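You operate a simulated robot arm through the tools that you are given. There is no shell and no other tool.

You are at the controls of a simulated two-armed robot. One attempt, no reset.

JOB
Unclamp the post, lay it in the free black rests and park the slider at 0.
Fine: fix the slider again with the blue knob.
Where things are to end (x, y in the base frame): white post within 0.035 m of [0.77, -0.63].

It is judged by the outcome, as a careful person would: the job done as asked, and still so three seconds after it is handed in. It fails if anything else is knocked over, pushed out of place, dropped, spilled or broken.

ROBOT AND FRAMES
Two 7-joint arms with two-finger grippers on one trunk that stands fixed in place. Base frame: the origin is at the foot of the trunk, x ahead of it, y to its left, z up. Readings come in m, degrees, newtons and seconds.
The left shoulder is at [0.05, 0.216, 1.246], the right one opposite. With the tool pointing down near the work surface each hand reaches from about 0.1 to 0.78 m from the base axis, measured 20 degrees to its own side. Payload 3.18 kg a hand.
The TCP of each hand is the grasp point between the finger pads, 0.03 m short of the fingertips. In the tool frame z runs along the fingers and y along their closing line. The gripper opens to 0.144 m. The gripper's body begins 0.103 m behind the TCP.
Orientation is that of the tool frame in the base frame, as a unit quaternion [x, y, z, w]. With the fingers straight down and closing along the base's y, the tool's x points along the base's -x, its y along +y and its z along -z.

CONTROLS
- The arms move only by the tool move_arm. It takes "left_steps", "right_steps" or both (then of equal length, played together; a hand with none holds still); each is one flat list of numbers, 7 for each row, row after row: the turn, a rotation vector about the base's x, y, z in degrees, then the shift along the base's x, y, z in m, then the opening, from 0 (shut) to 1 (fully open). In form: [wx, wy, wz, tx, ty, tz, jaw, wx, wy, wz, tx, ty, tz, jaw, ...]. A call has 1 to 20 rows; each row is the pose to reach, as a shift and turn from the pose commanded when the call began. A row lasts 0.2 s, in which the tool goes at most 0.05 m and 8.6 degrees; a call with a longer step from one row to the next is refused whole, and so is a gripper value outside its range. A pose out of reach is approached as far as the arm can. The call stops where the force on the tool passes 60 N (or 10 N more than at its start, if that is more) or the arm is blocked; 0.2 s more then pass. Each finger halts on what it meets, pressing with about 29 N; the grip force reading is that of the motor and also rises with nothing between the fingers. The clock runs only during rows and for 0.2 s after the last one: add rows that repeat a pose to give the fingers time. The reply holds the time, the measured pose of the TCP, the force on the tool along the base axes, the opening and the grip force, in the units named above and with some noise, with the torque about the TCP (base axes, N m) and any sound that the robot's microphone picked up.
- Cameras (640 x 400 px; columns grow to the right, rows downward): "scene" is now at [0.1219, -0.0485, 1.4658]; the picture's right is [-0.52, -0.85, 0.00], its down [-0.21, 0.13, -0.97] and it looks along [0.83, -0.51, -0.24] (base axes); focal length 312 px, centre (320, 200). "left" rides on the left gripper at [0.076, -0.016, -0.143] in its tool frame; the picture's right is [0.21, 0.98, 0.00], its down [-0.84, 0.18, -0.51] and it looks along [-0.50, 0.11, 0.86] (tool axes); focal length 218 px, centre (320, 200). "right" rides on the right gripper at [0.076, 0.016, -0.143] in its tool frame; the picture's right is [-0.21, 0.98, 0.00], its down [-0.84, -0.18, -0.51] and it looks along [-0.50, -0.11, 0.86] (tool axes); focal length 218 px, centre (320, 200). There is no depth. A picture from a camera that has moved, and an enlarged one, comes with that camera's place and axes in the base frame and with its lens.
- capture(camera): a new picture of that camera. No time passes.
- raise_lower(by): slides the trunk up (or, below 0, down) by that many m; the arms and the scene camera ride with it, the base frame stays. It gives what a move gives, with no picture.
- head_to(pan, tilt): turns the head with the scene camera to pan (to the left, within 80 degrees either way) and tilt (down, from -29 to 69), counted from straight ahead of the robot. It gives what a move gives.
- close_up(camera, box): a new picture of the part [left, top, right, bottom] of that camera's present view, enlarged. No time passes.
- finish_job(): hands the job in; it is judged then, once.

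Nothing tells you positions but the pictures and the camera data. Unless the task says otherwise, let go and move clear before handing in.

The tools are called after "Request:" as a command line: name --argument value ..., lists and objects as JSON in quotes. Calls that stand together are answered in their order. move_arm: Moves the arms, as the interface text tells. Its arguments: {"type":"object","properties":{"left_steps":{"type":"array"},"right_steps":{"type":"array"}},"required":[]} The other tools are called the same way: raise_lower (by) slides the trunk up or down; head_to (pan, tilt) turns the head that bears the scene camera; capture (camera) takes a picture; close_up (camera, box) takes an enlarged picture of a part of a camera's view; finish_job () hands the job in.

At the start:

```text
time_s: 0.0
left_ee_pos: [0.3414, -0.0302, 1.3673]
left_ee_rot: [0.0, 1.0, -0.001, -0.001]
left_ft_force: [-0.6, -0.1, -0.1]
left_moment: [-0.04, -0.01, -0.01]
left_finger_gap: 0.1443
left_grasp_force: 0.0
right_ee_pos: [0.3701, -0.4096, 1.387]
right_ee_rot: [0.001, 1.0, 0.001, 0.001]
right_ft_force: [0.1, 0.2, 0.2]
right_moment: [0.0, -0.01, 0.0]
right_finger_gap: 0.1438
right_grasp_force: 0.1
trunk travel left (down, up): [-0.325, 0.044]
head pan, tilt: [-31.5, 14.2]
```

scene: 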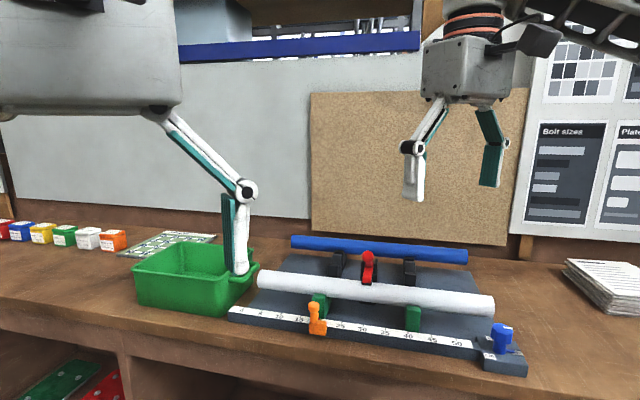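
right: 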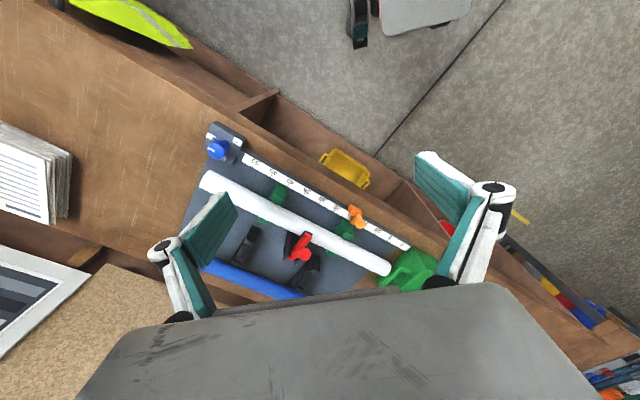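
left: 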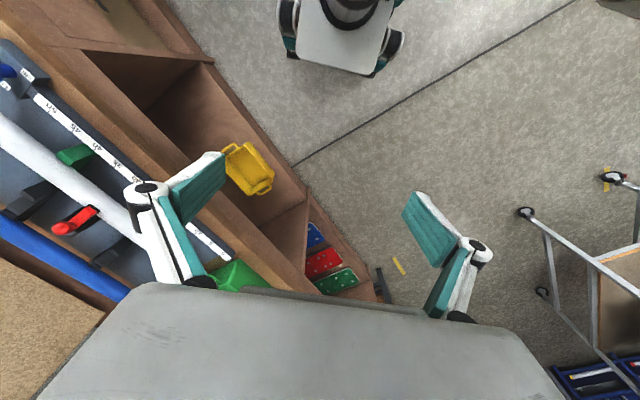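

I see a gray fixture with a white post lying in green rests near the front (an orange lever there), a blue post behind with a red lever, black rests, a scale rail and a blue knob at its right end. I'll look closer before moving anything.

Request:
close_up --camera "scene" --box '[220, 220, 380, 350]'

Request:
close_up --camera "scene" --box '[360, 220, 540, 390]'

Request:
close_up --camera "right" --box '[170, 110, 430, 310]'

```text
3.08 times, centred on (300, 285) of scene
camera zoom: at [0.1219, -0.0485, 1.4658], right [-0.52, -0.85, 0.0], down [-0.21, 0.13, -0.97], along [0.83, -0.51, -0.24], focal length 959 px, centre (382, -62)
```

zoom: 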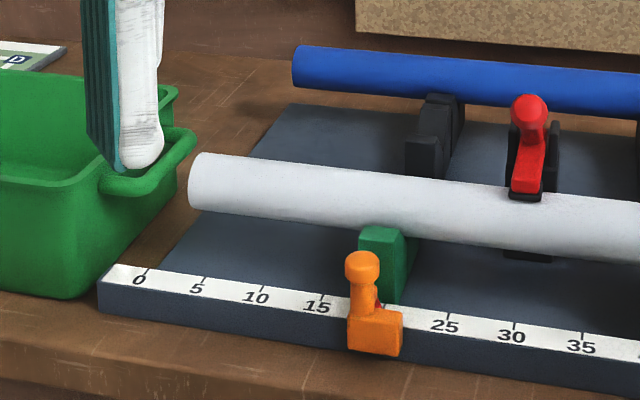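

```text
2.35 times, centred on (450, 305) of scene
camera zoom: at [0.1219, -0.0485, 1.4658], right [-0.52, -0.85, 0.0], down [-0.21, 0.13, -0.97], along [0.83, -0.51, -0.24], focal length 734 px, centre (14, -47)
```

zoom: 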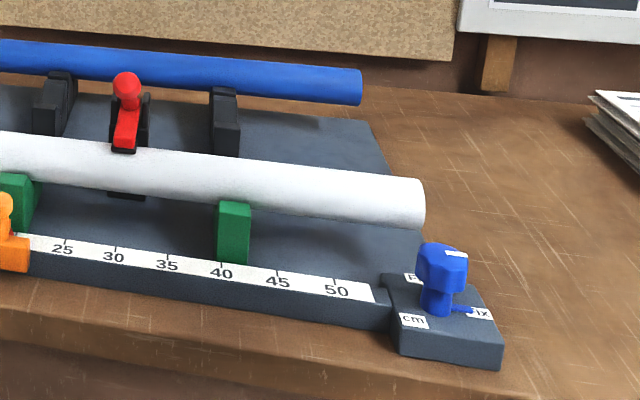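

```text
2.00 times, centred on (300, 210) of right
camera zoom: at [0.2936, -0.3942, 1.5301], right [0.21, 0.98, 0.0], down [0.84, -0.18, 0.51], along [0.5, -0.11, -0.86], focal length 436 px, centre (360, 180)
```

zoom: 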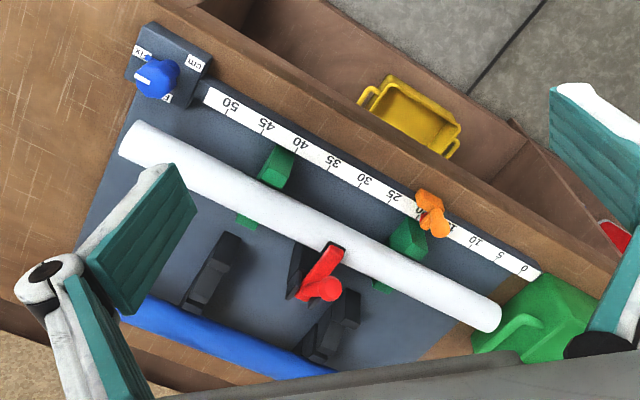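

The white post lies in the green rests with its ends near (0.86,-0.31) and (0.46,-0.72) at z≈1.05. The free black rests are about 0.16 m behind it, and the blue post is further back. I'll zoom in on the clamp, slider and knob.

Request:
close_up --camera "scene" --box '[340, 240, 400, 300]'

Request:
close_up --camera "scene" --box '[470, 310, 540, 380]'

Request:
close_up --camera "right" --box '[190, 110, 260, 180]'

Request:
close_up --camera "right" --box '[260, 190, 380, 300]'

Request:
close_up --camera "scene" --box '[280, 280, 350, 345]'

```text
6.67 times, centred on (370, 270) of scene
camera zoom: at [0.1219, -0.0485, 1.4658], right [-0.52, -0.85, 0.0], down [-0.21, 0.13, -0.97], along [0.83, -0.51, -0.24], focal length 2078 px, centre (-13, -267)
```

zoom: 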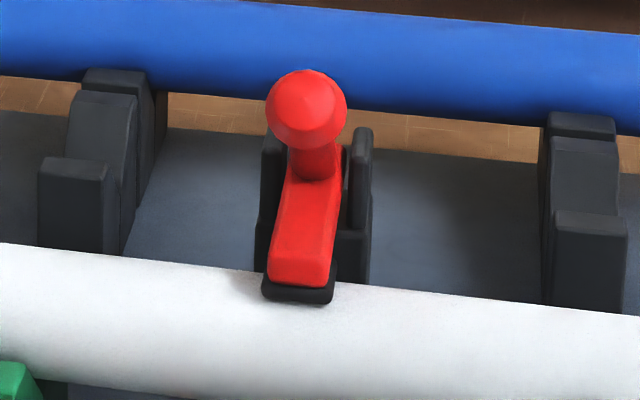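

```text
5.71 times, centred on (505, 345) of scene
camera zoom: at [0.1219, -0.0485, 1.4658], right [-0.52, -0.85, 0.0], down [-0.21, 0.13, -0.97], along [0.83, -0.51, -0.24], focal length 1781 px, centre (-737, -629)
```

zoom: 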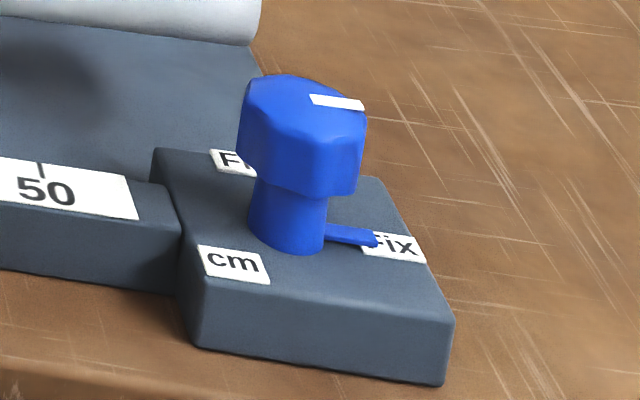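

```text
5.71 times, centred on (225, 145) of right
camera zoom: at [0.2936, -0.3942, 1.5301], right [0.21, 0.98, 0.0], down [0.84, -0.18, 0.51], along [0.5, -0.11, -0.86], focal length 1247 px, centre (863, 514)
```

zoom: 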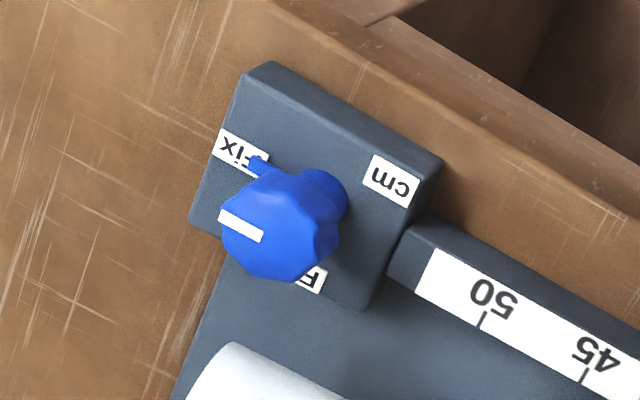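

```text
3.64 times, centred on (320, 245) of right
camera zoom: at [0.2936, -0.3942, 1.5301], right [0.21, 0.98, 0.0], down [0.84, -0.18, 0.51], along [0.5, -0.11, -0.86], focal length 794 px, centre (320, 36)
```

zoom: 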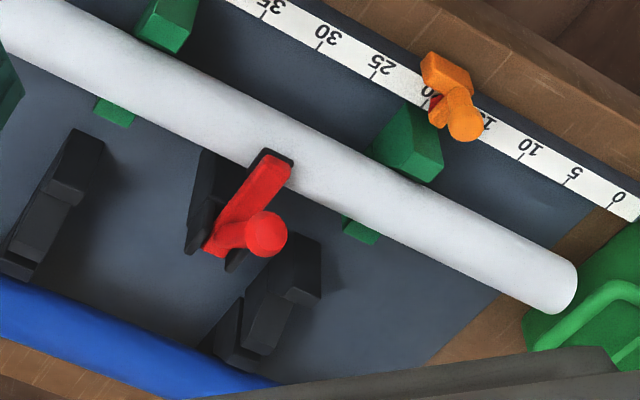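

```text
6.15 times, centred on (315, 312) of scene
camera zoom: at [0.1219, -0.0485, 1.4658], right [-0.52, -0.85, 0.0], down [-0.21, 0.13, -0.97], along [0.83, -0.51, -0.24], focal length 1918 px, centre (351, -492)
```

zoom: 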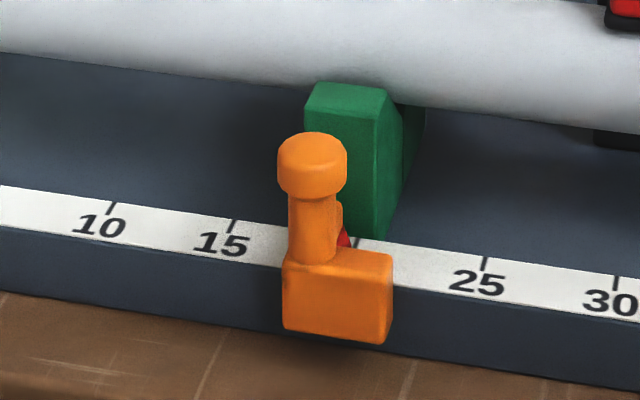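

The red lever clamps the white post from behind. The blue knob's pointer is at "Fix", with an "F…" label (Free) a quarter turn counterclockwise. I'll bring the right hand closer for better views of the clamp and rests.

Request:
move_arm --right_steps '[0, 0, 0, 0.035, -0.01, -0.02, 1, 0, 0, 0, 0.07, -0.02, -0.045, 1, 0, 0, 0, 0.1, -0.03, -0.065, 1, 0, 0, 0, 0.13, -0.04, -0.087, 1]'

Request:
capture --camera "right"

Request:
capture --camera "scene"

```text
time_s: 1.0
left_ee_pos: [0.3424, -0.0307, 1.368]
left_ee_rot: [-0.001, 1.0, -0.002, -0.001]
left_ft_force: [0.0, -0.8, -0.5]
left_moment: [-0.02, 0.01, -0.03]
left_finger_gap: 0.1439
left_grasp_force: 0.0
right_ee_pos: [0.5018, -0.4552, 1.3007]
right_ee_rot: [0.0, 1.0, 0.0, 0.0]
right_ft_force: [-0.2, -0.3, -0.2]
right_moment: [0.01, 0.03, 0.01]
right_finger_gap: 0.1437
right_grasp_force: 0.1
trunk travel left (down, up): [-0.325, 0.044]
head pan, tilt: [-31.5, 14.2]
```

```text
taken
camera right: at [0.4261, -0.4379, 1.4424], right [0.21, 0.98, 0.0], down [0.84, -0.18, 0.51], along [0.5, -0.11, -0.86], focal length 218 px, centre (320, 200)
```

right: 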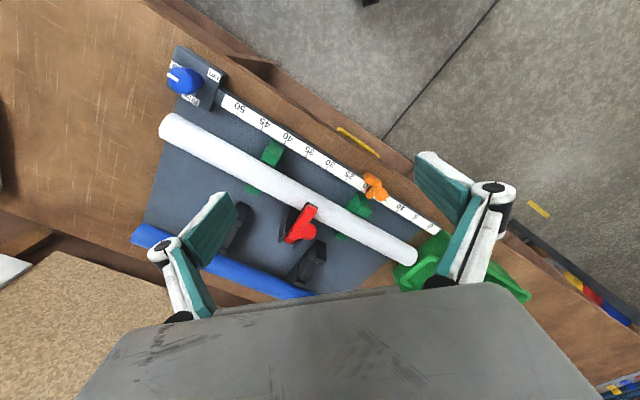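

```text
taken
camera scene: at [0.1231, -0.0485, 1.4656], right [-0.52, -0.85, 0.0], down [-0.21, 0.13, -0.97], along [0.83, -0.51, -0.25], focal length 312 px, centre (320, 200)
```

scene: 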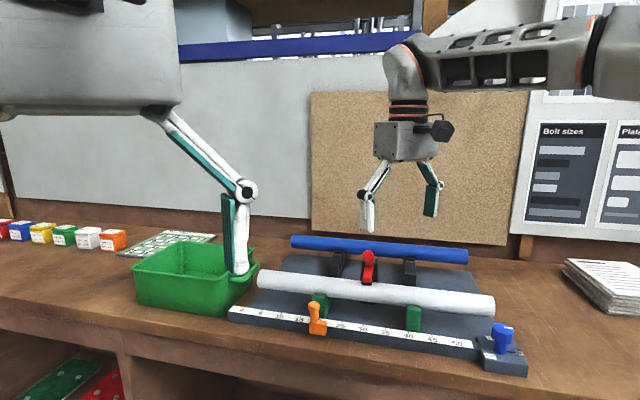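

The right hand now hovers over the fixture and the camera looks at the clamp. Next I'll zoom in on the clamp, the black rests and the knob.

Request:
close_up --camera "right" --box '[215, 180, 335, 300]'

Request:
close_up --camera "right" --box '[140, 40, 240, 140]'

Request:
close_up --camera "right" --box '[320, 150, 460, 280]'

```text
3.33 times, centred on (275, 240) of right
camera zoom: at [0.4261, -0.4379, 1.4424], right [0.21, 0.98, 0.0], down [0.84, -0.18, 0.51], along [0.5, -0.11, -0.86], focal length 728 px, centre (470, 67)
```

zoom: 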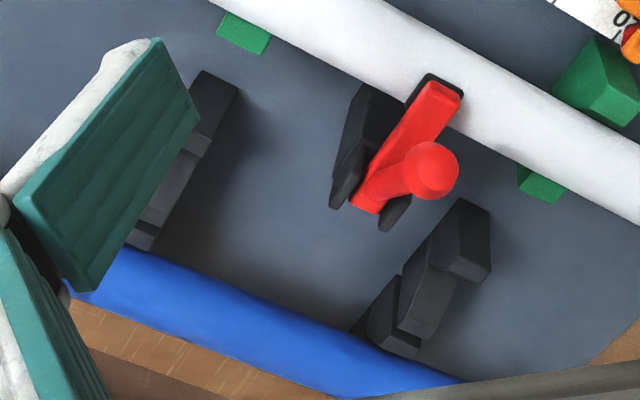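

```text
4.00 times, centred on (190, 90) of right
camera zoom: at [0.4261, -0.4379, 1.4424], right [0.21, 0.98, 0.0], down [0.84, -0.18, 0.51], along [0.5, -0.11, -0.86], focal length 873 px, centre (840, 640)
```

zoom: 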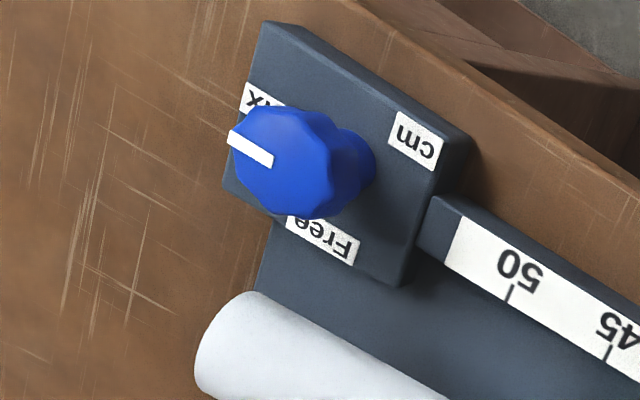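

```text
3.08 times, centred on (390, 215) of right
camera zoom: at [0.4261, -0.4379, 1.4424], right [0.21, 0.98, 0.0], down [0.84, -0.18, 0.51], along [0.5, -0.11, -0.86], focal length 672 px, centre (105, 154)
```

zoom: 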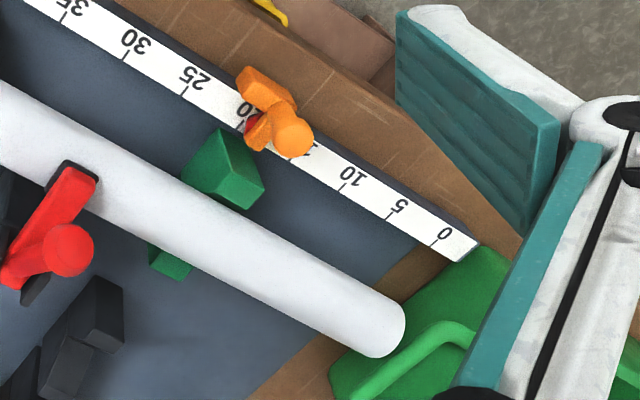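

The scale lies at z≈1.012 with tick 0 near (0.817,-0.248), running toward (-0.70,-0.71). The knob cap is near (0.393,-0.652,1.05), the slider handle near (0.662,-0.363,1.06) and the clamp ball near (0.649,-0.505,1.153). I'll get a side view of the clamp and rests along the post from the near end.

Request:
move_arm --right_steps '[0, 0, 7.5, -0.013, -0.044, 0, 1, 0, 0, 15, -0.026, -0.088, 0, 1, 0, 0, 22.5, -0.04, -0.132, 0, 1, 0, 0, 30, -0.053, -0.176, 0, 1, 0, 0, 37.5, -0.066, -0.22, 0, 1, 0, 0, 45, -0.08, -0.264, 0, 1]'

Request:
move_arm --right_steps '[5.6, -5.6, 0, 0, 0, -0.015, 1, 11.2, -11.2, 0, 0, 0, -0.03, 1, 16.8, -16.8, 0, 0, 0, -0.045, 1, 22, -22, 0, 0, 0, -0.06, 1]'

Request:
capture --camera "right"

```text
time_s: 2.4
left_ee_pos: [0.3418, -0.0315, 1.3685]
left_ee_rot: [-0.001, 1.0, 0.0, 0.0]
left_ft_force: [0.6, 0.1, -0.1]
left_moment: [0.04, 0.01, -0.01]
left_finger_gap: 0.1439
left_grasp_force: 0.1
right_ee_pos: [0.4191, -0.7145, 1.2997]
right_ee_rot: [-0.382, 0.924, 0.001, 0.001]
right_ft_force: [0.1, -0.3, 0.9]
right_moment: [0.04, -0.01, -0.02]
right_finger_gap: 0.1438
right_grasp_force: 0.1
trunk travel left (down, up): [-0.325, 0.044]
head pan, tilt: [-31.5, 14.2]
```

```text
time_s: 3.4
left_ee_pos: [0.341, -0.0315, 1.3691]
left_ee_rot: [-0.001, 1.0, 0.001, 0.0]
left_ft_force: [0.4, -0.3, 0.5]
left_moment: [0.04, 0.01, 0.0]
left_finger_gap: 0.1439
left_grasp_force: 0.0
right_ee_pos: [0.4208, -0.7152, 1.2397]
right_ee_rot: [-0.368, 0.89, 0.104, 0.25]
right_ft_force: [0.5, 1.0, -0.3]
right_moment: [0.04, -0.02, 0.02]
right_finger_gap: 0.1438
right_grasp_force: 0.1
trunk travel left (down, up): [-0.325, 0.044]
head pan, tilt: [-31.5, 14.2]
```

```text
taken
camera right: at [0.3101, -0.8036, 1.3219], right [-0.56, 0.82, 0.11], down [0.45, 0.19, 0.87], along [0.69, 0.54, -0.48], focal length 218 px, centre (320, 200)
```

right: 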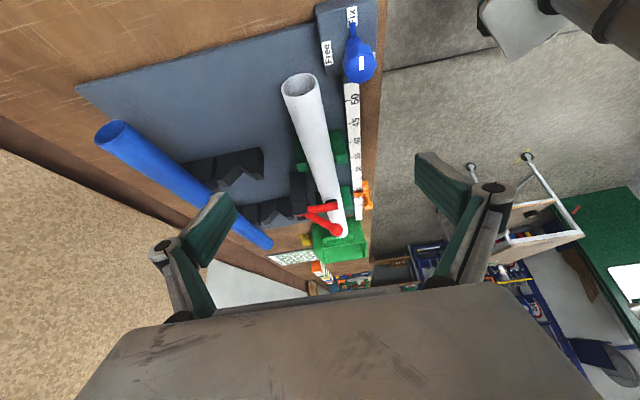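

Request:
close_up --camera "right" --box '[170, 120, 390, 270]'

Request:
close_up --camera "right" --box '[260, 170, 380, 250]'

Request:
close_up --camera "right" --box '[300, 0, 400, 110]'

```text
2.67 times, centred on (280, 195) of right
camera zoom: at [0.3101, -0.8036, 1.3219], right [-0.56, 0.82, 0.11], down [0.45, 0.19, 0.87], along [0.69, 0.54, -0.48], focal length 582 px, centre (427, 213)
```

zoom: 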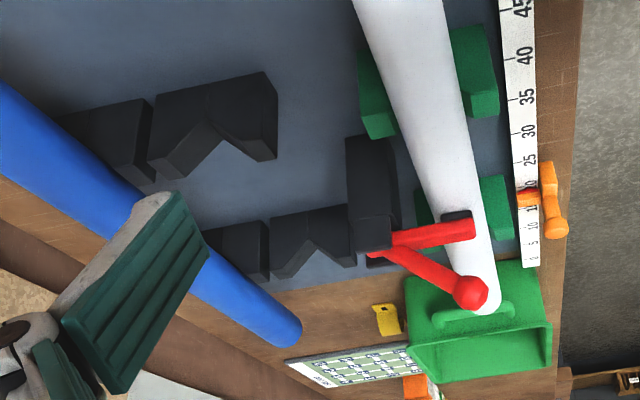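

```text
5.00 times, centred on (320, 210) of right
camera zoom: at [0.3101, -0.8036, 1.3219], right [-0.56, 0.82, 0.11], down [0.45, 0.19, 0.87], along [0.69, 0.54, -0.48], focal length 1091 px, centre (320, 150)
```

zoom: 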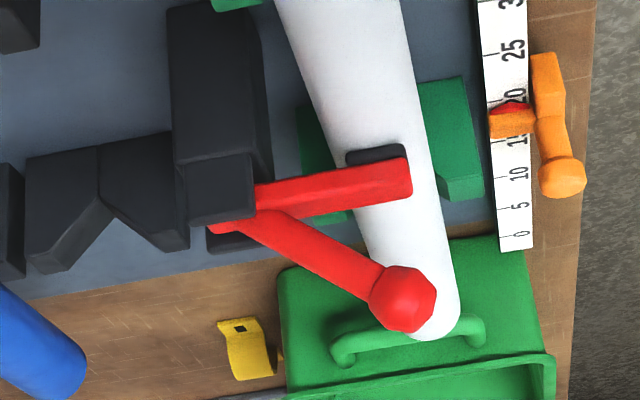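

```text
3.64 times, centred on (350, 55) of right
camera zoom: at [0.3101, -0.8036, 1.3219], right [-0.56, 0.82, 0.11], down [0.45, 0.19, 0.87], along [0.69, 0.54, -0.48], focal length 794 px, centre (211, 727)
```

zoom: 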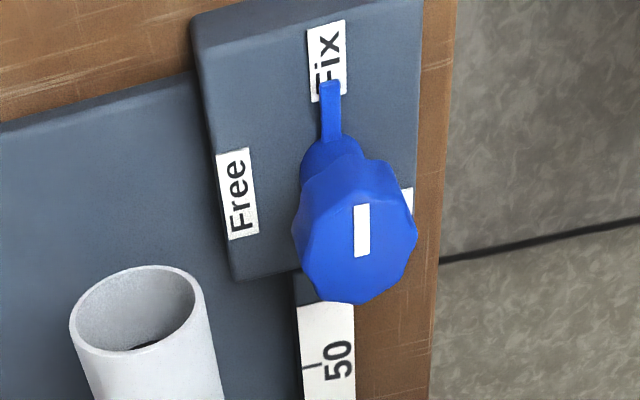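

This side view makes the layout clear: V-shaped black rests right behind the clamp tower, the blue tube in its own rests behind them, and the knob pointer at "Fix" with "Free" a quarter turn counterclockwise. I take the knob axis to be about (0.394,-0.650) with its top at z≈1.067. I'll start with the knob by straightening the hand above it.

Request:
move_arm --right_steps '[-5.5, 5.5, 0, -0.007, 0.016, 0, 1, -11, 11, 0, -0.014, 0.032, 0, 0.8, -16.5, 16.5, 0, -0.02, 0.048, 0, 0.6, -22, 22, 0, -0.0266, 0.0631, 0, 0.5]'

Request:
move_arm --right_steps '[0, 0, -8.2, 0, 0, 0, 0.5, 0, 0, -16.4, 0, 0, 0, 0.5, 0, 0, -24.6, 0, 0, 0, 0.5, 0, 0, -32.8, 0, 0, 0, 0.5, 0, 0, -41, 0, 0, 0, 0.5, 0, 0, -49.2, 0, 0, -0.01, 0.5, 0, 0, -57.4, 0, 0, -0.02, 0.5, 0, 0, -65.6, 0, 0, -0.03, 0.5, 0, 0, -73.8, 0, 0, -0.04, 0.5, 0, 0, -82, 0, 0, -0.05, 0.5, 0, 0, -90, 0, 0, -0.06, 0.5]'

Request:
capture --camera "right"

Request:
capture --camera "scene"

```text
time_s: 4.4
left_ee_pos: [0.343, -0.03, 1.367]
left_ee_rot: [-0.001, 1.0, -0.002, 0.0]
left_ft_force: [0.3, -0.1, -0.2]
left_moment: [-0.02, 0.02, -0.04]
left_finger_gap: 0.1439
left_grasp_force: 0.0
right_ee_pos: [0.3926, -0.6492, 1.2397]
right_ee_rot: [-0.382, 0.924, 0.0, -0.001]
right_ft_force: [-0.3, 0.8, -0.8]
right_moment: [-0.04, 0.0, 0.01]
right_finger_gap: 0.0719
right_grasp_force: 0.0
trunk travel left (down, up): [-0.325, 0.044]
head pan, tilt: [-31.5, 14.2]
```

```text
time_s: 6.8
left_ee_pos: [0.3426, -0.0313, 1.3662]
left_ee_rot: [-0.001, 1.0, 0.0, -0.001]
left_ft_force: [0.1, -0.6, -0.6]
left_moment: [0.01, 0.04, -0.01]
left_finger_gap: 0.1442
left_grasp_force: 0.0
right_ee_pos: [0.396, -0.6695, 1.1832]
right_ee_rot: [0.383, 0.924, 0.004, 0.0]
right_ft_force: [0.0, -0.4, -0.5]
right_moment: [0.07, 0.02, 0.04]
right_finger_gap: 0.072
right_grasp_force: 0.0
right hand out of reach, approached as far as the arm can: row 11
trunk travel left (down, up): [-0.325, 0.044]
head pan, tilt: [-31.5, 14.2]
```

```text
taken
camera right: at [0.3534, -0.6064, 1.326], right [0.84, 0.54, 0.0], down [0.47, -0.73, 0.5], along [0.28, -0.42, -0.87], focal length 218 px, centre (320, 200)
```

right: 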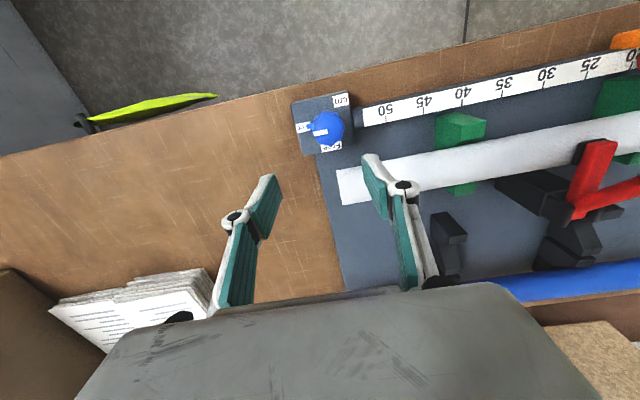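

```text
taken
camera scene: at [0.1228, -0.0495, 1.4656], right [-0.52, -0.85, 0.0], down [-0.21, 0.13, -0.97], along [0.83, -0.51, -0.25], focal length 312 px, centre (320, 200)
```

scene: 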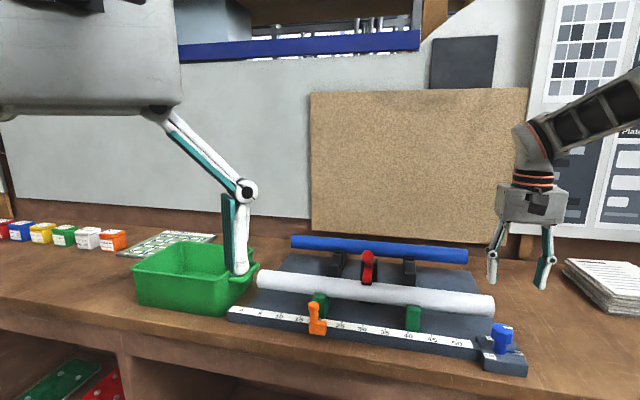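

With the fingers turned to -45° the arm hits a limit near the knob. I'll use a start turn of 0° and finish at +90° instead, checking that both are reachable above the knob first.

Request:
move_arm --right_steps '[0, 0, 8.2, 0, 0, 0, 0.5, 0, 0, 16.4, 0, 0, 0, 0.5, 0, 0, 24.6, 0, 0, 0, 0.5, 0, 0, 32.8, 0, 0, 0, 0.5, 0, 0, 41, 0, 0, 0, 0.5, 0, 0, 45, 0, 0, 0, 0.5]'

Request:
capture --camera "right"

```text
time_s: 8.2
left_ee_pos: [0.343, -0.0305, 1.3696]
left_ee_rot: [-0.002, 1.0, -0.001, 0.0]
left_ft_force: [-0.3, -0.5, -0.1]
left_moment: [-0.01, 0.01, 0.0]
left_finger_gap: 0.1441
left_grasp_force: 0.1
right_ee_pos: [0.3942, -0.6696, 1.1838]
right_ee_rot: [0.0, 1.0, 0.0, 0.001]
right_ft_force: [-0.7, -0.1, -0.3]
right_moment: [0.03, -0.02, -0.01]
right_finger_gap: 0.0722
right_grasp_force: 0.0
trunk travel left (down, up): [-0.325, 0.044]
head pan, tilt: [-31.5, 14.2]
```

```text
taken
camera right: at [0.3188, -0.6535, 1.3271], right [0.21, 0.98, 0.0], down [0.84, -0.18, 0.51], along [0.5, -0.11, -0.86], focal length 218 px, centre (320, 200)
```

right: 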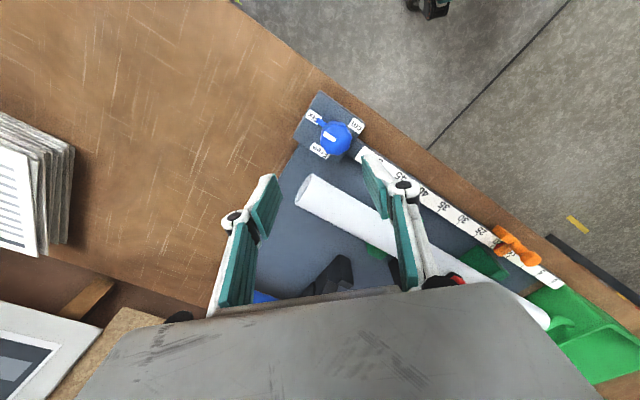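

Request:
close_up --camera "right" --box '[290, 85, 390, 175]'

```text
4.44 times, centred on (340, 130) of right
camera zoom: at [0.3188, -0.6535, 1.3271], right [0.21, 0.98, 0.0], down [0.84, -0.18, 0.51], along [0.5, -0.11, -0.86], focal length 970 px, centre (231, 511)
```

zoom: 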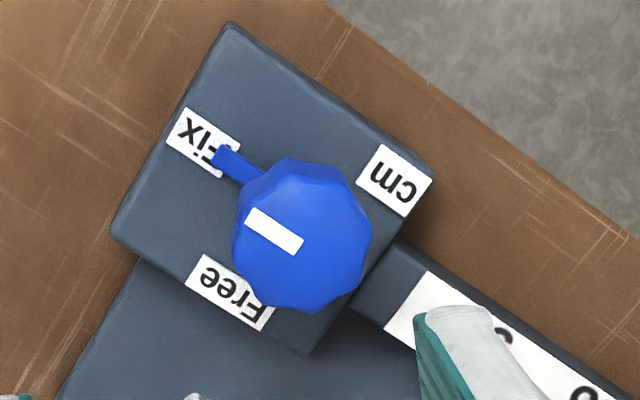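

Request:
move_arm --right_steps '[0, 0, 8.2, -0.0012, 0.0196, -0.02, 0.5, 0, 0, 16.4, -0.0012, 0.0196, -0.04, 0.5, 0, 0, 24.6, -0.0012, 0.0196, -0.06, 0.5, 0, 0, 32.8, -0.0012, 0.0196, -0.06, 0.5, 0, 0, 41, -0.0012, 0.0196, -0.06, 0.5, 0, 0, 49.2, -0.0012, 0.0196, -0.06, 0.5, 0, 0, 57.4, -0.0012, 0.0196, -0.06, 0.5, 0, 0, 65.6, -0.0012, 0.0196, -0.06, 0.5, 0, 0, 73.8, -0.0012, 0.0196, -0.06, 0.5, 0, 0, 82, -0.0012, 0.0196, -0.06, 0.5, 0, 0, 90, -0.0012, 0.0196, -0.06, 0.5]'

```text
time_s: 10.6
left_ee_pos: [0.3413, -0.031, 1.3675]
left_ee_rot: [-0.002, 1.0, -0.001, 0.0]
left_ft_force: [-0.3, 0.2, 0.3]
left_moment: [0.01, 0.0, 0.02]
left_finger_gap: 0.1437
left_grasp_force: 0.1
right_ee_pos: [0.3933, -0.6497, 1.1244]
right_ee_rot: [0.707, -0.707, -0.001, 0.0]
right_ft_force: [0.2, 0.3, -0.8]
right_moment: [-0.03, 0.0, 0.03]
right_finger_gap: 0.0721
right_grasp_force: 0.0
trunk travel left (down, up): [-0.325, 0.044]
head pan, tilt: [-31.5, 14.2]
```

Both turns are reachable over the knob. I'll return to 0° above it and check alignment before lowering.

Request:
move_arm --right_steps '[0, 0, -8.2, 0, 0, 0, 0.5, 0, 0, -16.4, 0, 0, 0, 0.5, 0, 0, -24.6, 0, 0, 0, 0.5, 0, 0, -32.8, 0, 0, 0, 0.5, 0, 0, -41, 0, 0, 0, 0.5, 0, 0, -49.2, 0, 0, 0, 0.5, 0, 0, -57.4, 0, 0, 0, 0.5, 0, 0, -65.6, 0, 0, 0, 0.5, 0, 0, -73.8, 0, 0, 0, 0.5, 0, 0, -82, 0, 0, 0, 0.5, 0, 0, -90, 0, 0, 0, 0.5]'

Request:
capture --camera "right"

```text
time_s: 13.0
left_ee_pos: [0.3404, -0.0297, 1.3693]
left_ee_rot: [-0.001, 1.0, -0.001, 0.0]
left_ft_force: [-0.3, 1.0, -0.5]
left_moment: [0.01, -0.02, 0.01]
left_finger_gap: 0.1441
left_grasp_force: 0.0
right_ee_pos: [0.3937, -0.6487, 1.1239]
right_ee_rot: [0.002, 1.0, 0.0, 0.001]
right_ft_force: [0.6, -0.3, -0.1]
right_moment: [-0.02, 0.02, -0.02]
right_finger_gap: 0.0718
right_grasp_force: 0.0
trunk travel left (down, up): [-0.325, 0.044]
head pan, tilt: [-31.5, 14.2]
```

```text
taken
camera right: at [0.3174, -0.6336, 1.2671], right [0.21, 0.98, 0.0], down [0.84, -0.18, 0.51], along [0.5, -0.11, -0.86], focal length 218 px, centre (320, 200)
```

right: 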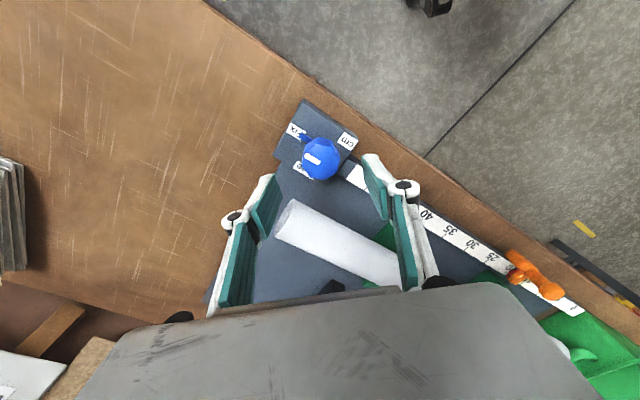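

The knob sits centred between the fingers. I'll lower onto the cap and close gently.

Request:
move_arm --right_steps '[0, 0, 0, 0, -0.001, -0.025, 0.5, 0, 0, 0, 0, -0.001, -0.05, 0.5, 0, 0, 0, 0, -0.001, -0.051, 0.5]'

Request:
capture --camera "right"

Request:
close_up --camera "scene" --box '[440, 240, 580, 390]'

```text
time_s: 13.8
left_ee_pos: [0.3415, -0.0304, 1.3677]
left_ee_rot: [-0.001, 1.0, -0.002, 0.0]
left_ft_force: [-0.3, -0.2, 0.2]
left_moment: [-0.01, 0.0, 0.0]
left_finger_gap: 0.1437
left_grasp_force: 0.0
right_ee_pos: [0.3934, -0.6502, 1.0739]
right_ee_rot: [0.0, 1.0, 0.0, 0.001]
right_ft_force: [-0.3, 1.1, -0.8]
right_moment: [0.02, -0.01, 0.0]
right_finger_gap: 0.0719
right_grasp_force: 0.1
trunk travel left (down, up): [-0.325, 0.044]
head pan, tilt: [-31.5, 14.2]
```

```text
taken
camera right: at [0.3172, -0.6343, 1.2156], right [0.21, 0.98, 0.0], down [0.84, -0.18, 0.51], along [0.5, -0.11, -0.86], focal length 218 px, centre (320, 200)
```

right: 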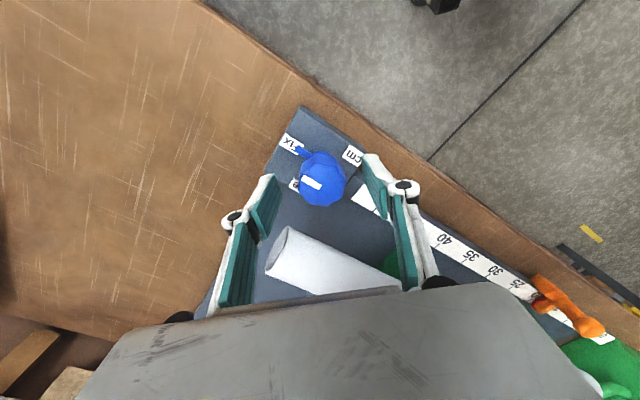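

```text
2.67 times, centred on (510, 315) of scene
camera zoom: at [0.1218, -0.0482, 1.4658], right [-0.52, -0.85, 0.0], down [-0.21, 0.13, -0.97], along [0.83, -0.51, -0.24], focal length 831 px, centre (-187, -107)
```

zoom: 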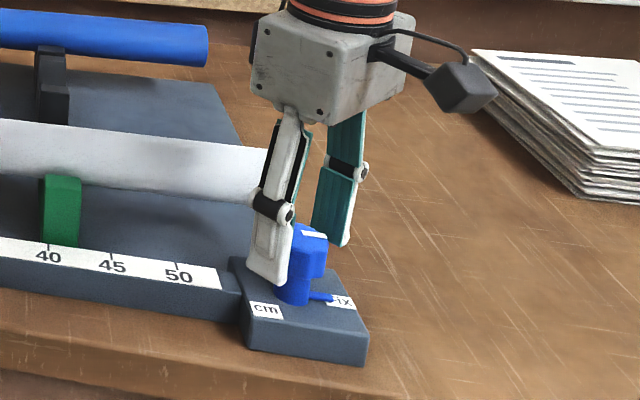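

Request:
move_arm --right_steps '[0, 0, 0, 0, 0, 0, 0.2, 0, 0, 0, 0, 0, 0, 0.1, 0, 0, 0, 0, 0, 0, 0.1]'

Request:
close_up --camera "right" --box '[250, 90, 400, 230]'

```text
time_s: 14.6
left_ee_pos: [0.3416, -0.0297, 1.3674]
left_ee_rot: [-0.001, 1.0, -0.001, -0.001]
left_ft_force: [0.0, 0.1, 0.6]
left_moment: [0.0, -0.02, 0.0]
left_finger_gap: 0.1442
left_grasp_force: 0.0
right_ee_pos: [0.3937, -0.6485, 1.0725]
right_ee_rot: [0.0, 1.0, 0.002, 0.0]
right_ft_force: [0.4, 10.7, -6.2]
right_moment: [0.45, -0.6, 0.01]
right_finger_gap: 0.0367
right_grasp_force: 45.2
trunk travel left (down, up): [-0.325, 0.044]
head pan, tilt: [-31.5, 14.2]
```

```text
2.86 times, centred on (325, 160) of right
camera zoom: at [0.3175, -0.6333, 1.2154], right [0.21, 0.98, 0.0], down [0.84, -0.18, 0.51], along [0.5, -0.1, -0.86], focal length 624 px, centre (306, 314)
```

zoom: 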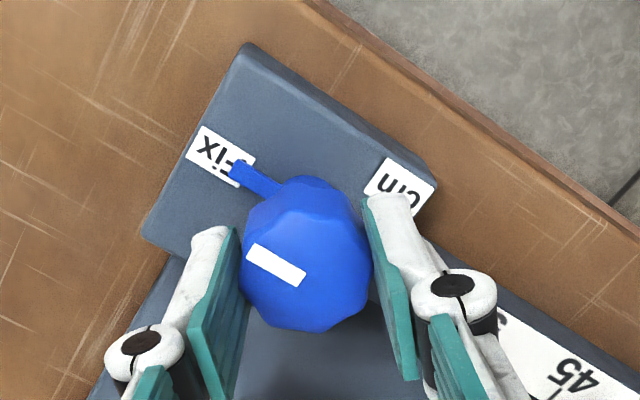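

The cap is gripped with a 0.037 m gap. I'll turn it counterclockwise toward "Free", first halfway, then check.

Request:
move_arm --right_steps '[0, 0, 7.5, 0, 0.001, 0, 0.1, 0, 0, 15, 0, 0.0015, 0, 0.1, 0, 0, 22.5, 0, 0.0015, 0, 0.1, 0, 0, 30, 0, 0.0015, 0, 0.1, 0, 0, 37.5, 0, 0.0015, 0, 0.1, 0, 0, 45, 0, 0.0015, 0, 0.1]'

Request:
close_up --camera "right" --box '[250, 90, 400, 230]'

```text
time_s: 16.0
left_ee_pos: [0.3414, -0.0299, 1.3683]
left_ee_rot: [0.0, 1.0, -0.001, -0.001]
left_ft_force: [0.1, -0.2, -0.2]
left_moment: [-0.03, -0.03, 0.02]
left_finger_gap: 0.1442
left_grasp_force: 0.0
right_ee_pos: [0.3938, -0.6482, 1.073]
right_ee_rot: [-0.383, 0.924, 0.001, 0.0]
right_ft_force: [-2.1, 4.4, -10.0]
right_moment: [0.14, 0.17, 0.0]
right_finger_gap: 0.0367
right_grasp_force: 44.8
trunk travel left (down, up): [-0.325, 0.044]
head pan, tilt: [-31.5, 14.2]
```

```text
2.86 times, centred on (325, 160) of right
camera zoom: at [0.3286, -0.6922, 1.2155], right [-0.54, 0.84, 0.0], down [0.72, 0.47, 0.51], along [0.43, 0.28, -0.86], focal length 624 px, centre (306, 314)
```

zoom: 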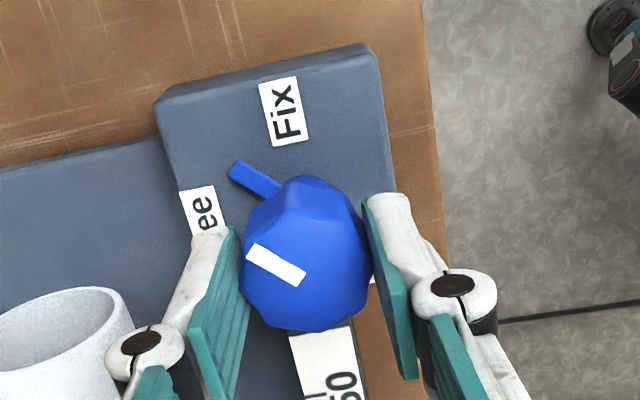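

The knob turns with the hand; the pointer is now halfway between "Fix" and "Free". I'll continue the other 45°.

Request:
move_arm --right_steps '[0, 0, 7.5, 0, 0.0005, 0, 0.1, 0, 0, 15, 0, 0.0005, 0, 0.1, 0, 0, 22.5, 0, 0.0005, 0, 0.1, 0, 0, 30, 0, 0.0005, 0, 0.1, 0, 0, 37.5, 0, 0.0005, 0, 0.1, 0, 0, 45, 0, 0.0005, 0, 0.1]'

Request:
close_up --camera "right" --box '[250, 90, 400, 230]'

```text
time_s: 17.4
left_ee_pos: [0.3413, -0.0316, 1.3684]
left_ee_rot: [-0.001, 1.0, -0.002, 0.0]
left_ft_force: [0.3, 0.8, -0.4]
left_moment: [0.0, -0.02, 0.01]
left_finger_gap: 0.1441
left_grasp_force: 0.1
right_ee_pos: [0.3933, -0.6473, 1.0725]
right_ee_rot: [-0.707, 0.707, 0.002, 0.0]
right_ft_force: [-5.8, -1.0, -8.1]
right_moment: [-0.61, -0.03, -0.23]
right_finger_gap: 0.0368
right_grasp_force: 44.8
trunk travel left (down, up): [-0.325, 0.044]
head pan, tilt: [-31.5, 14.2]
```

```text
2.86 times, centred on (325, 160) of right
camera zoom: at [0.3781, -0.7263, 1.2154], right [-0.98, 0.21, 0.0], down [0.18, 0.84, 0.51], along [0.11, 0.5, -0.86], focal length 624 px, centre (306, 314)
```

zoom: 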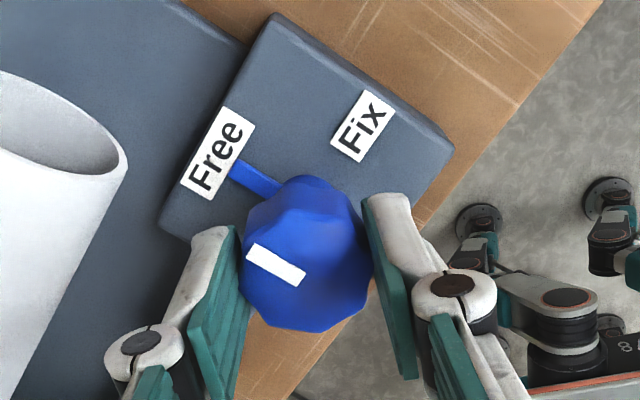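

The pointer now rests at "Free". I'll release the knob and lift clear.

Request:
move_arm --right_steps '[0, 0, 0, 0, 0, 0, 0.4, 0, 0, 0, 0, 0, 0, 0.5, 0, 0, 0, 0, 0, 0.04, 0.5, 0, 0, 0, 0, 0, 0.085, 0.5, 0, 0, 0, 0, 0, 0.13, 0.5]'

Request:
move_arm --right_steps '[0, 0, -7.5, 0.028, 0.031, 0.008, 0.5, 0, 0, -15, 0.056, 0.063, 0.016, 0.5, 0, 0, -22.5, 0.084, 0.095, 0.025, 0.4, 0, 0, -30, 0.112, 0.126, 0.033, 0.4, 0, 0, -37.5, 0.14, 0.158, 0.042, 0.4, 0, 0, -45, 0.167, 0.189, 0.05, 0.35]'

Request:
capture --camera "right"

Request:
capture --camera "scene"

```text
time_s: 18.6
left_ee_pos: [0.3417, -0.0288, 1.3693]
left_ee_rot: [0.0, 1.0, 0.0, -0.001]
left_ft_force: [0.1, -0.6, -0.3]
left_moment: [0.0, -0.04, 0.02]
left_finger_gap: 0.1438
left_grasp_force: 0.0
right_ee_pos: [0.3947, -0.6481, 1.2048]
right_ee_rot: [-0.707, 0.707, 0.0, 0.0]
right_ft_force: [-0.5, 0.8, 0.4]
right_moment: [-0.01, -0.02, 0.02]
right_finger_gap: 0.0724
right_grasp_force: 0.1
trunk travel left (down, up): [-0.325, 0.044]
head pan, tilt: [-31.5, 14.2]
```

```text
time_s: 20.0
left_ee_pos: [0.3426, -0.0295, 1.3675]
left_ee_rot: [-0.001, 1.0, -0.001, -0.001]
left_ft_force: [-0.6, -0.5, 0.2]
left_moment: [-0.04, 0.05, 0.01]
left_finger_gap: 0.1438
left_grasp_force: 0.1
right_ee_pos: [0.563, -0.4581, 1.2526]
right_ee_rot: [-0.38, 0.925, 0.0, 0.0]
right_ft_force: [0.1, 1.1, -0.6]
right_moment: [-0.02, 0.03, -0.02]
right_finger_gap: 0.0502
right_grasp_force: 0.0
trunk travel left (down, up): [-0.325, 0.044]
head pan, tilt: [-31.5, 14.2]
```

```text
taken
camera right: at [0.4973, -0.5021, 1.3959], right [-0.54, 0.84, 0.0], down [0.72, 0.47, 0.51], along [0.43, 0.28, -0.86], focal length 218 px, centre (320, 200)
```

right: 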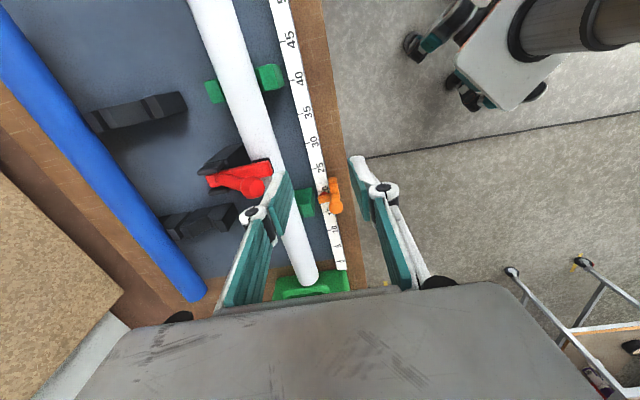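

```text
taken
camera scene: at [0.1227, -0.0478, 1.4657], right [-0.52, -0.85, 0.0], down [-0.21, 0.13, -0.97], along [0.83, -0.51, -0.25], focal length 312 px, centre (320, 200)
```

scene: 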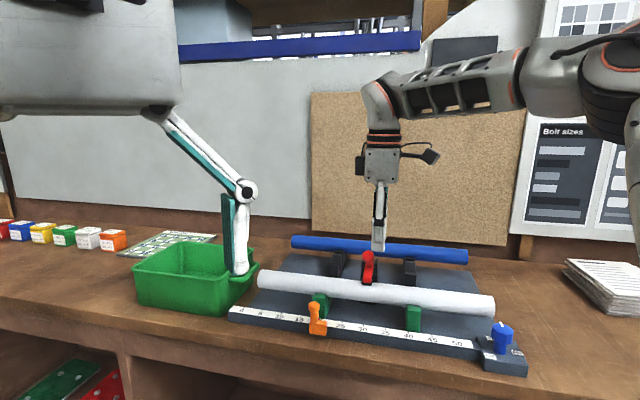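

Request:
close_up --camera "right" --box '[290, 150, 370, 280]'

Request:
close_up --camera "right" --box '[80, 50, 300, 250]'

```text
3.08 times, centred on (330, 215) of right
camera zoom: at [0.4973, -0.5021, 1.3959], right [-0.54, 0.84, 0.0], down [0.72, 0.47, 0.51], along [0.43, 0.28, -0.86], focal length 672 px, centre (289, 154)
```

zoom: 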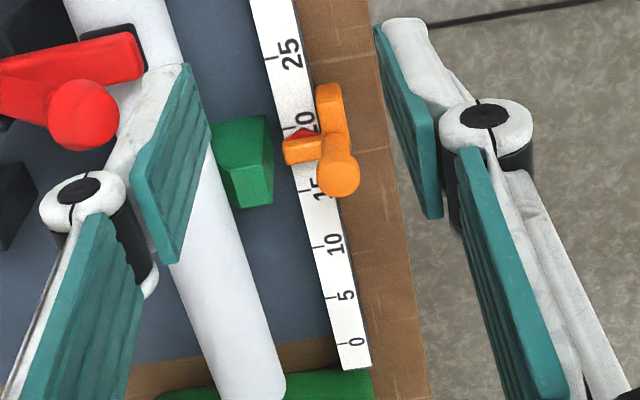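

```text
2.00 times, centred on (190, 150) of right
camera zoom: at [0.4973, -0.5021, 1.3959], right [-0.54, 0.84, 0.0], down [0.72, 0.47, 0.51], along [0.43, 0.28, -0.86], focal length 436 px, centre (580, 300)
```

zoom: 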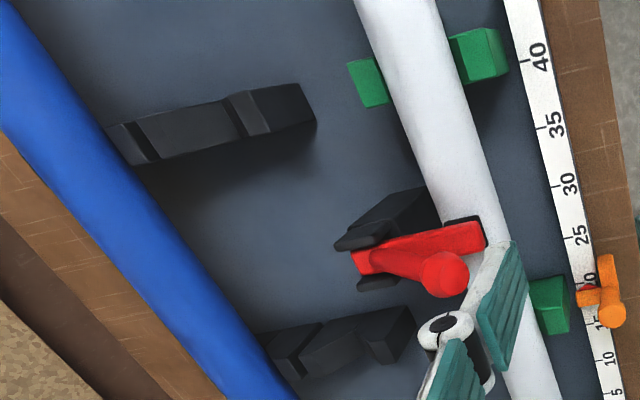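

The slider's red pointer reads about 19.5–20, with its handle head at about (0.661,-0.363), z≈1.06. I'll tilt the hand outward (needed for reach at the 0 end) and move above the handle.

Request:
move_arm --right_steps '[5.3, -5.3, 0, 0.025, 0.024, 0, 0.35, 10.6, -10.6, 0, 0.05, 0.048, -0.02, 0.35, 15.9, -15.9, 0, 0.075, 0.072, -0.05, 0.35, 21.2, -21.2, 0, 0.101, 0.096, -0.09, 0.35, 21.2, -21.2, 0, 0.101, 0.096, -0.103, 0.35]'

Request:
capture --camera "right"

Request:
capture --camera "scene"

```text
refused: row 4 steps farther than a row can; nothing moved
```

```text
taken
camera right: at [0.4973, -0.5021, 1.3959], right [-0.54, 0.84, 0.0], down [0.72, 0.47, 0.51], along [0.43, 0.28, -0.86], focal length 218 px, centre (320, 200)
```

right: 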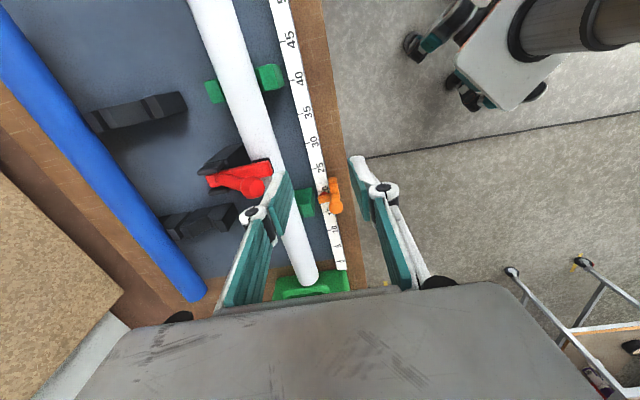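

```text
taken
camera scene: at [0.1227, -0.0478, 1.4657], right [-0.52, -0.85, 0.0], down [-0.21, 0.13, -0.97], along [0.83, -0.51, -0.25], focal length 312 px, centre (320, 200)
```

scene: 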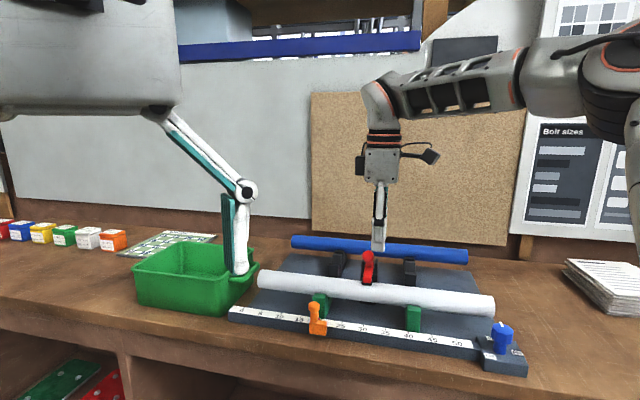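

One row was slightly too long and nothing moved. I'll send the same move with evenly spaced rows.

Request:
move_arm --right_steps '[4.3, -4.3, 0, 0.02, 0.019, -0.01, 0.35, 8.6, -8.6, 0, 0.04, 0.038, -0.03, 0.35, 12.9, -12.9, 0, 0.06, 0.057, -0.055, 0.35, 17.2, -17.2, 0, 0.08, 0.076, -0.08, 0.35, 21.2, -21.2, 0, 0.101, 0.096, -0.103, 0.35]'

Request:
capture --camera "right"

Request:
capture --camera "scene"

```text
time_s: 21.2
left_ee_pos: [0.3427, -0.0309, 1.3678]
left_ee_rot: [0.0, 1.0, -0.001, -0.001]
left_ft_force: [0.3, -0.2, -0.3]
left_moment: [0.04, 0.01, -0.01]
left_finger_gap: 0.1439
left_grasp_force: 0.1
right_ee_pos: [0.6643, -0.363, 1.1479]
right_ee_rot: [-0.368, 0.893, 0.101, 0.239]
right_ft_force: [0.1, 0.1, 0.0]
right_moment: [0.03, 0.02, -0.02]
right_finger_gap: 0.0505
right_grasp_force: 0.0
trunk travel left (down, up): [-0.325, 0.044]
head pan, tilt: [-31.5, 14.2]
```

```text
taken
camera right: at [0.5548, -0.4501, 1.2333], right [-0.56, 0.82, 0.11], down [0.46, 0.21, 0.86], along [0.68, 0.53, -0.5], focal length 218 px, centre (320, 200)
```

right: 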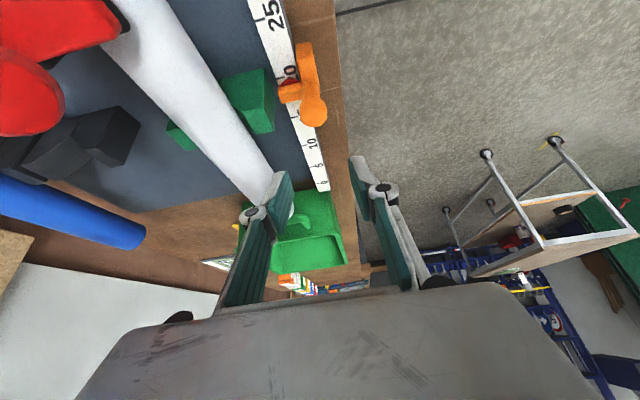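

```text
taken
camera scene: at [0.1228, -0.0488, 1.4656], right [-0.52, -0.85, 0.0], down [-0.21, 0.13, -0.97], along [0.83, -0.51, -0.25], focal length 312 px, centre (320, 200)
```

scene: 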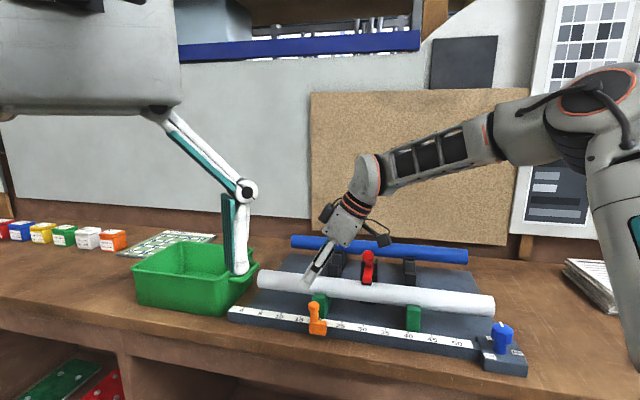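

The hand is above the slider handle, aligned within a few millimetres. I'll lower so the fingers straddle the handle head.

Request:
move_arm --right_steps '[0, 0, 0, -0.003, 0, -0.03, 0.35, 0, 0, 0, -0.003, 0, -0.06, 0.35, 0, 0, 0, -0.003, 0, -0.088, 0.35]'

Request:
capture --camera "right"

Request:
close_up --camera "scene" --box '[240, 180, 420, 350]'

```text
time_s: 22.0
left_ee_pos: [0.3425, -0.0306, 1.368]
left_ee_rot: [0.0, 1.0, 0.0, 0.0]
left_ft_force: [-0.1, 0.3, 0.1]
left_moment: [0.01, 0.02, 0.02]
left_finger_gap: 0.144
left_grasp_force: 0.1
right_ee_pos: [0.6596, -0.3625, 1.0625]
right_ee_rot: [-0.369, 0.892, 0.1, 0.241]
right_ft_force: [-0.8, -0.7, 0.0]
right_moment: [0.0, -0.02, 0.01]
right_finger_gap: 0.05
right_grasp_force: 0.1
trunk travel left (down, up): [-0.325, 0.044]
head pan, tilt: [-31.5, 14.2]
```

```text
taken
camera right: at [0.5506, -0.4491, 1.1465], right [-0.56, 0.82, 0.11], down [0.46, 0.21, 0.86], along [0.68, 0.53, -0.5], focal length 218 px, centre (320, 200)
```

right: 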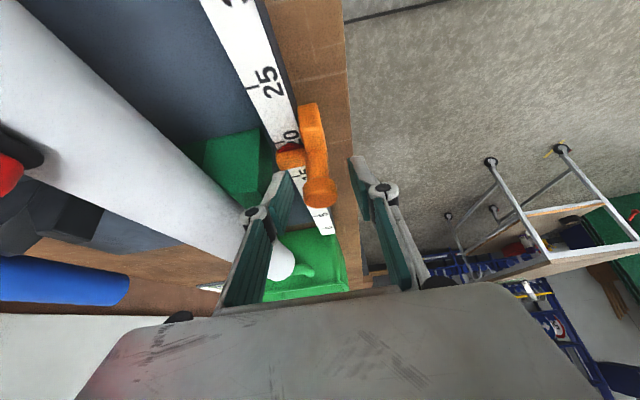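

```text
2.35 times, centred on (330, 265) of scene
camera zoom: at [0.1223, -0.0488, 1.4657], right [-0.52, -0.85, 0.0], down [-0.21, 0.13, -0.97], along [0.83, -0.51, -0.25], focal length 734 px, centre (296, 47)
```

zoom: 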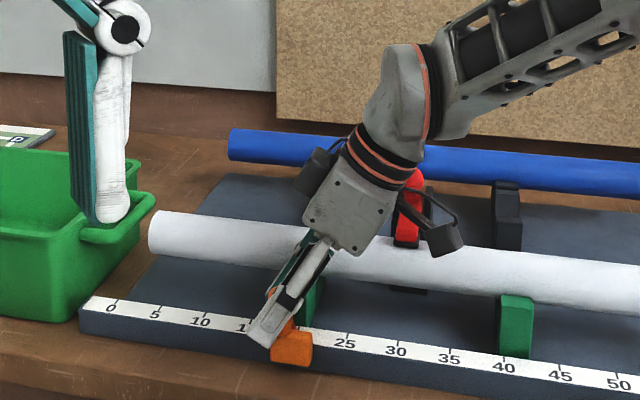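

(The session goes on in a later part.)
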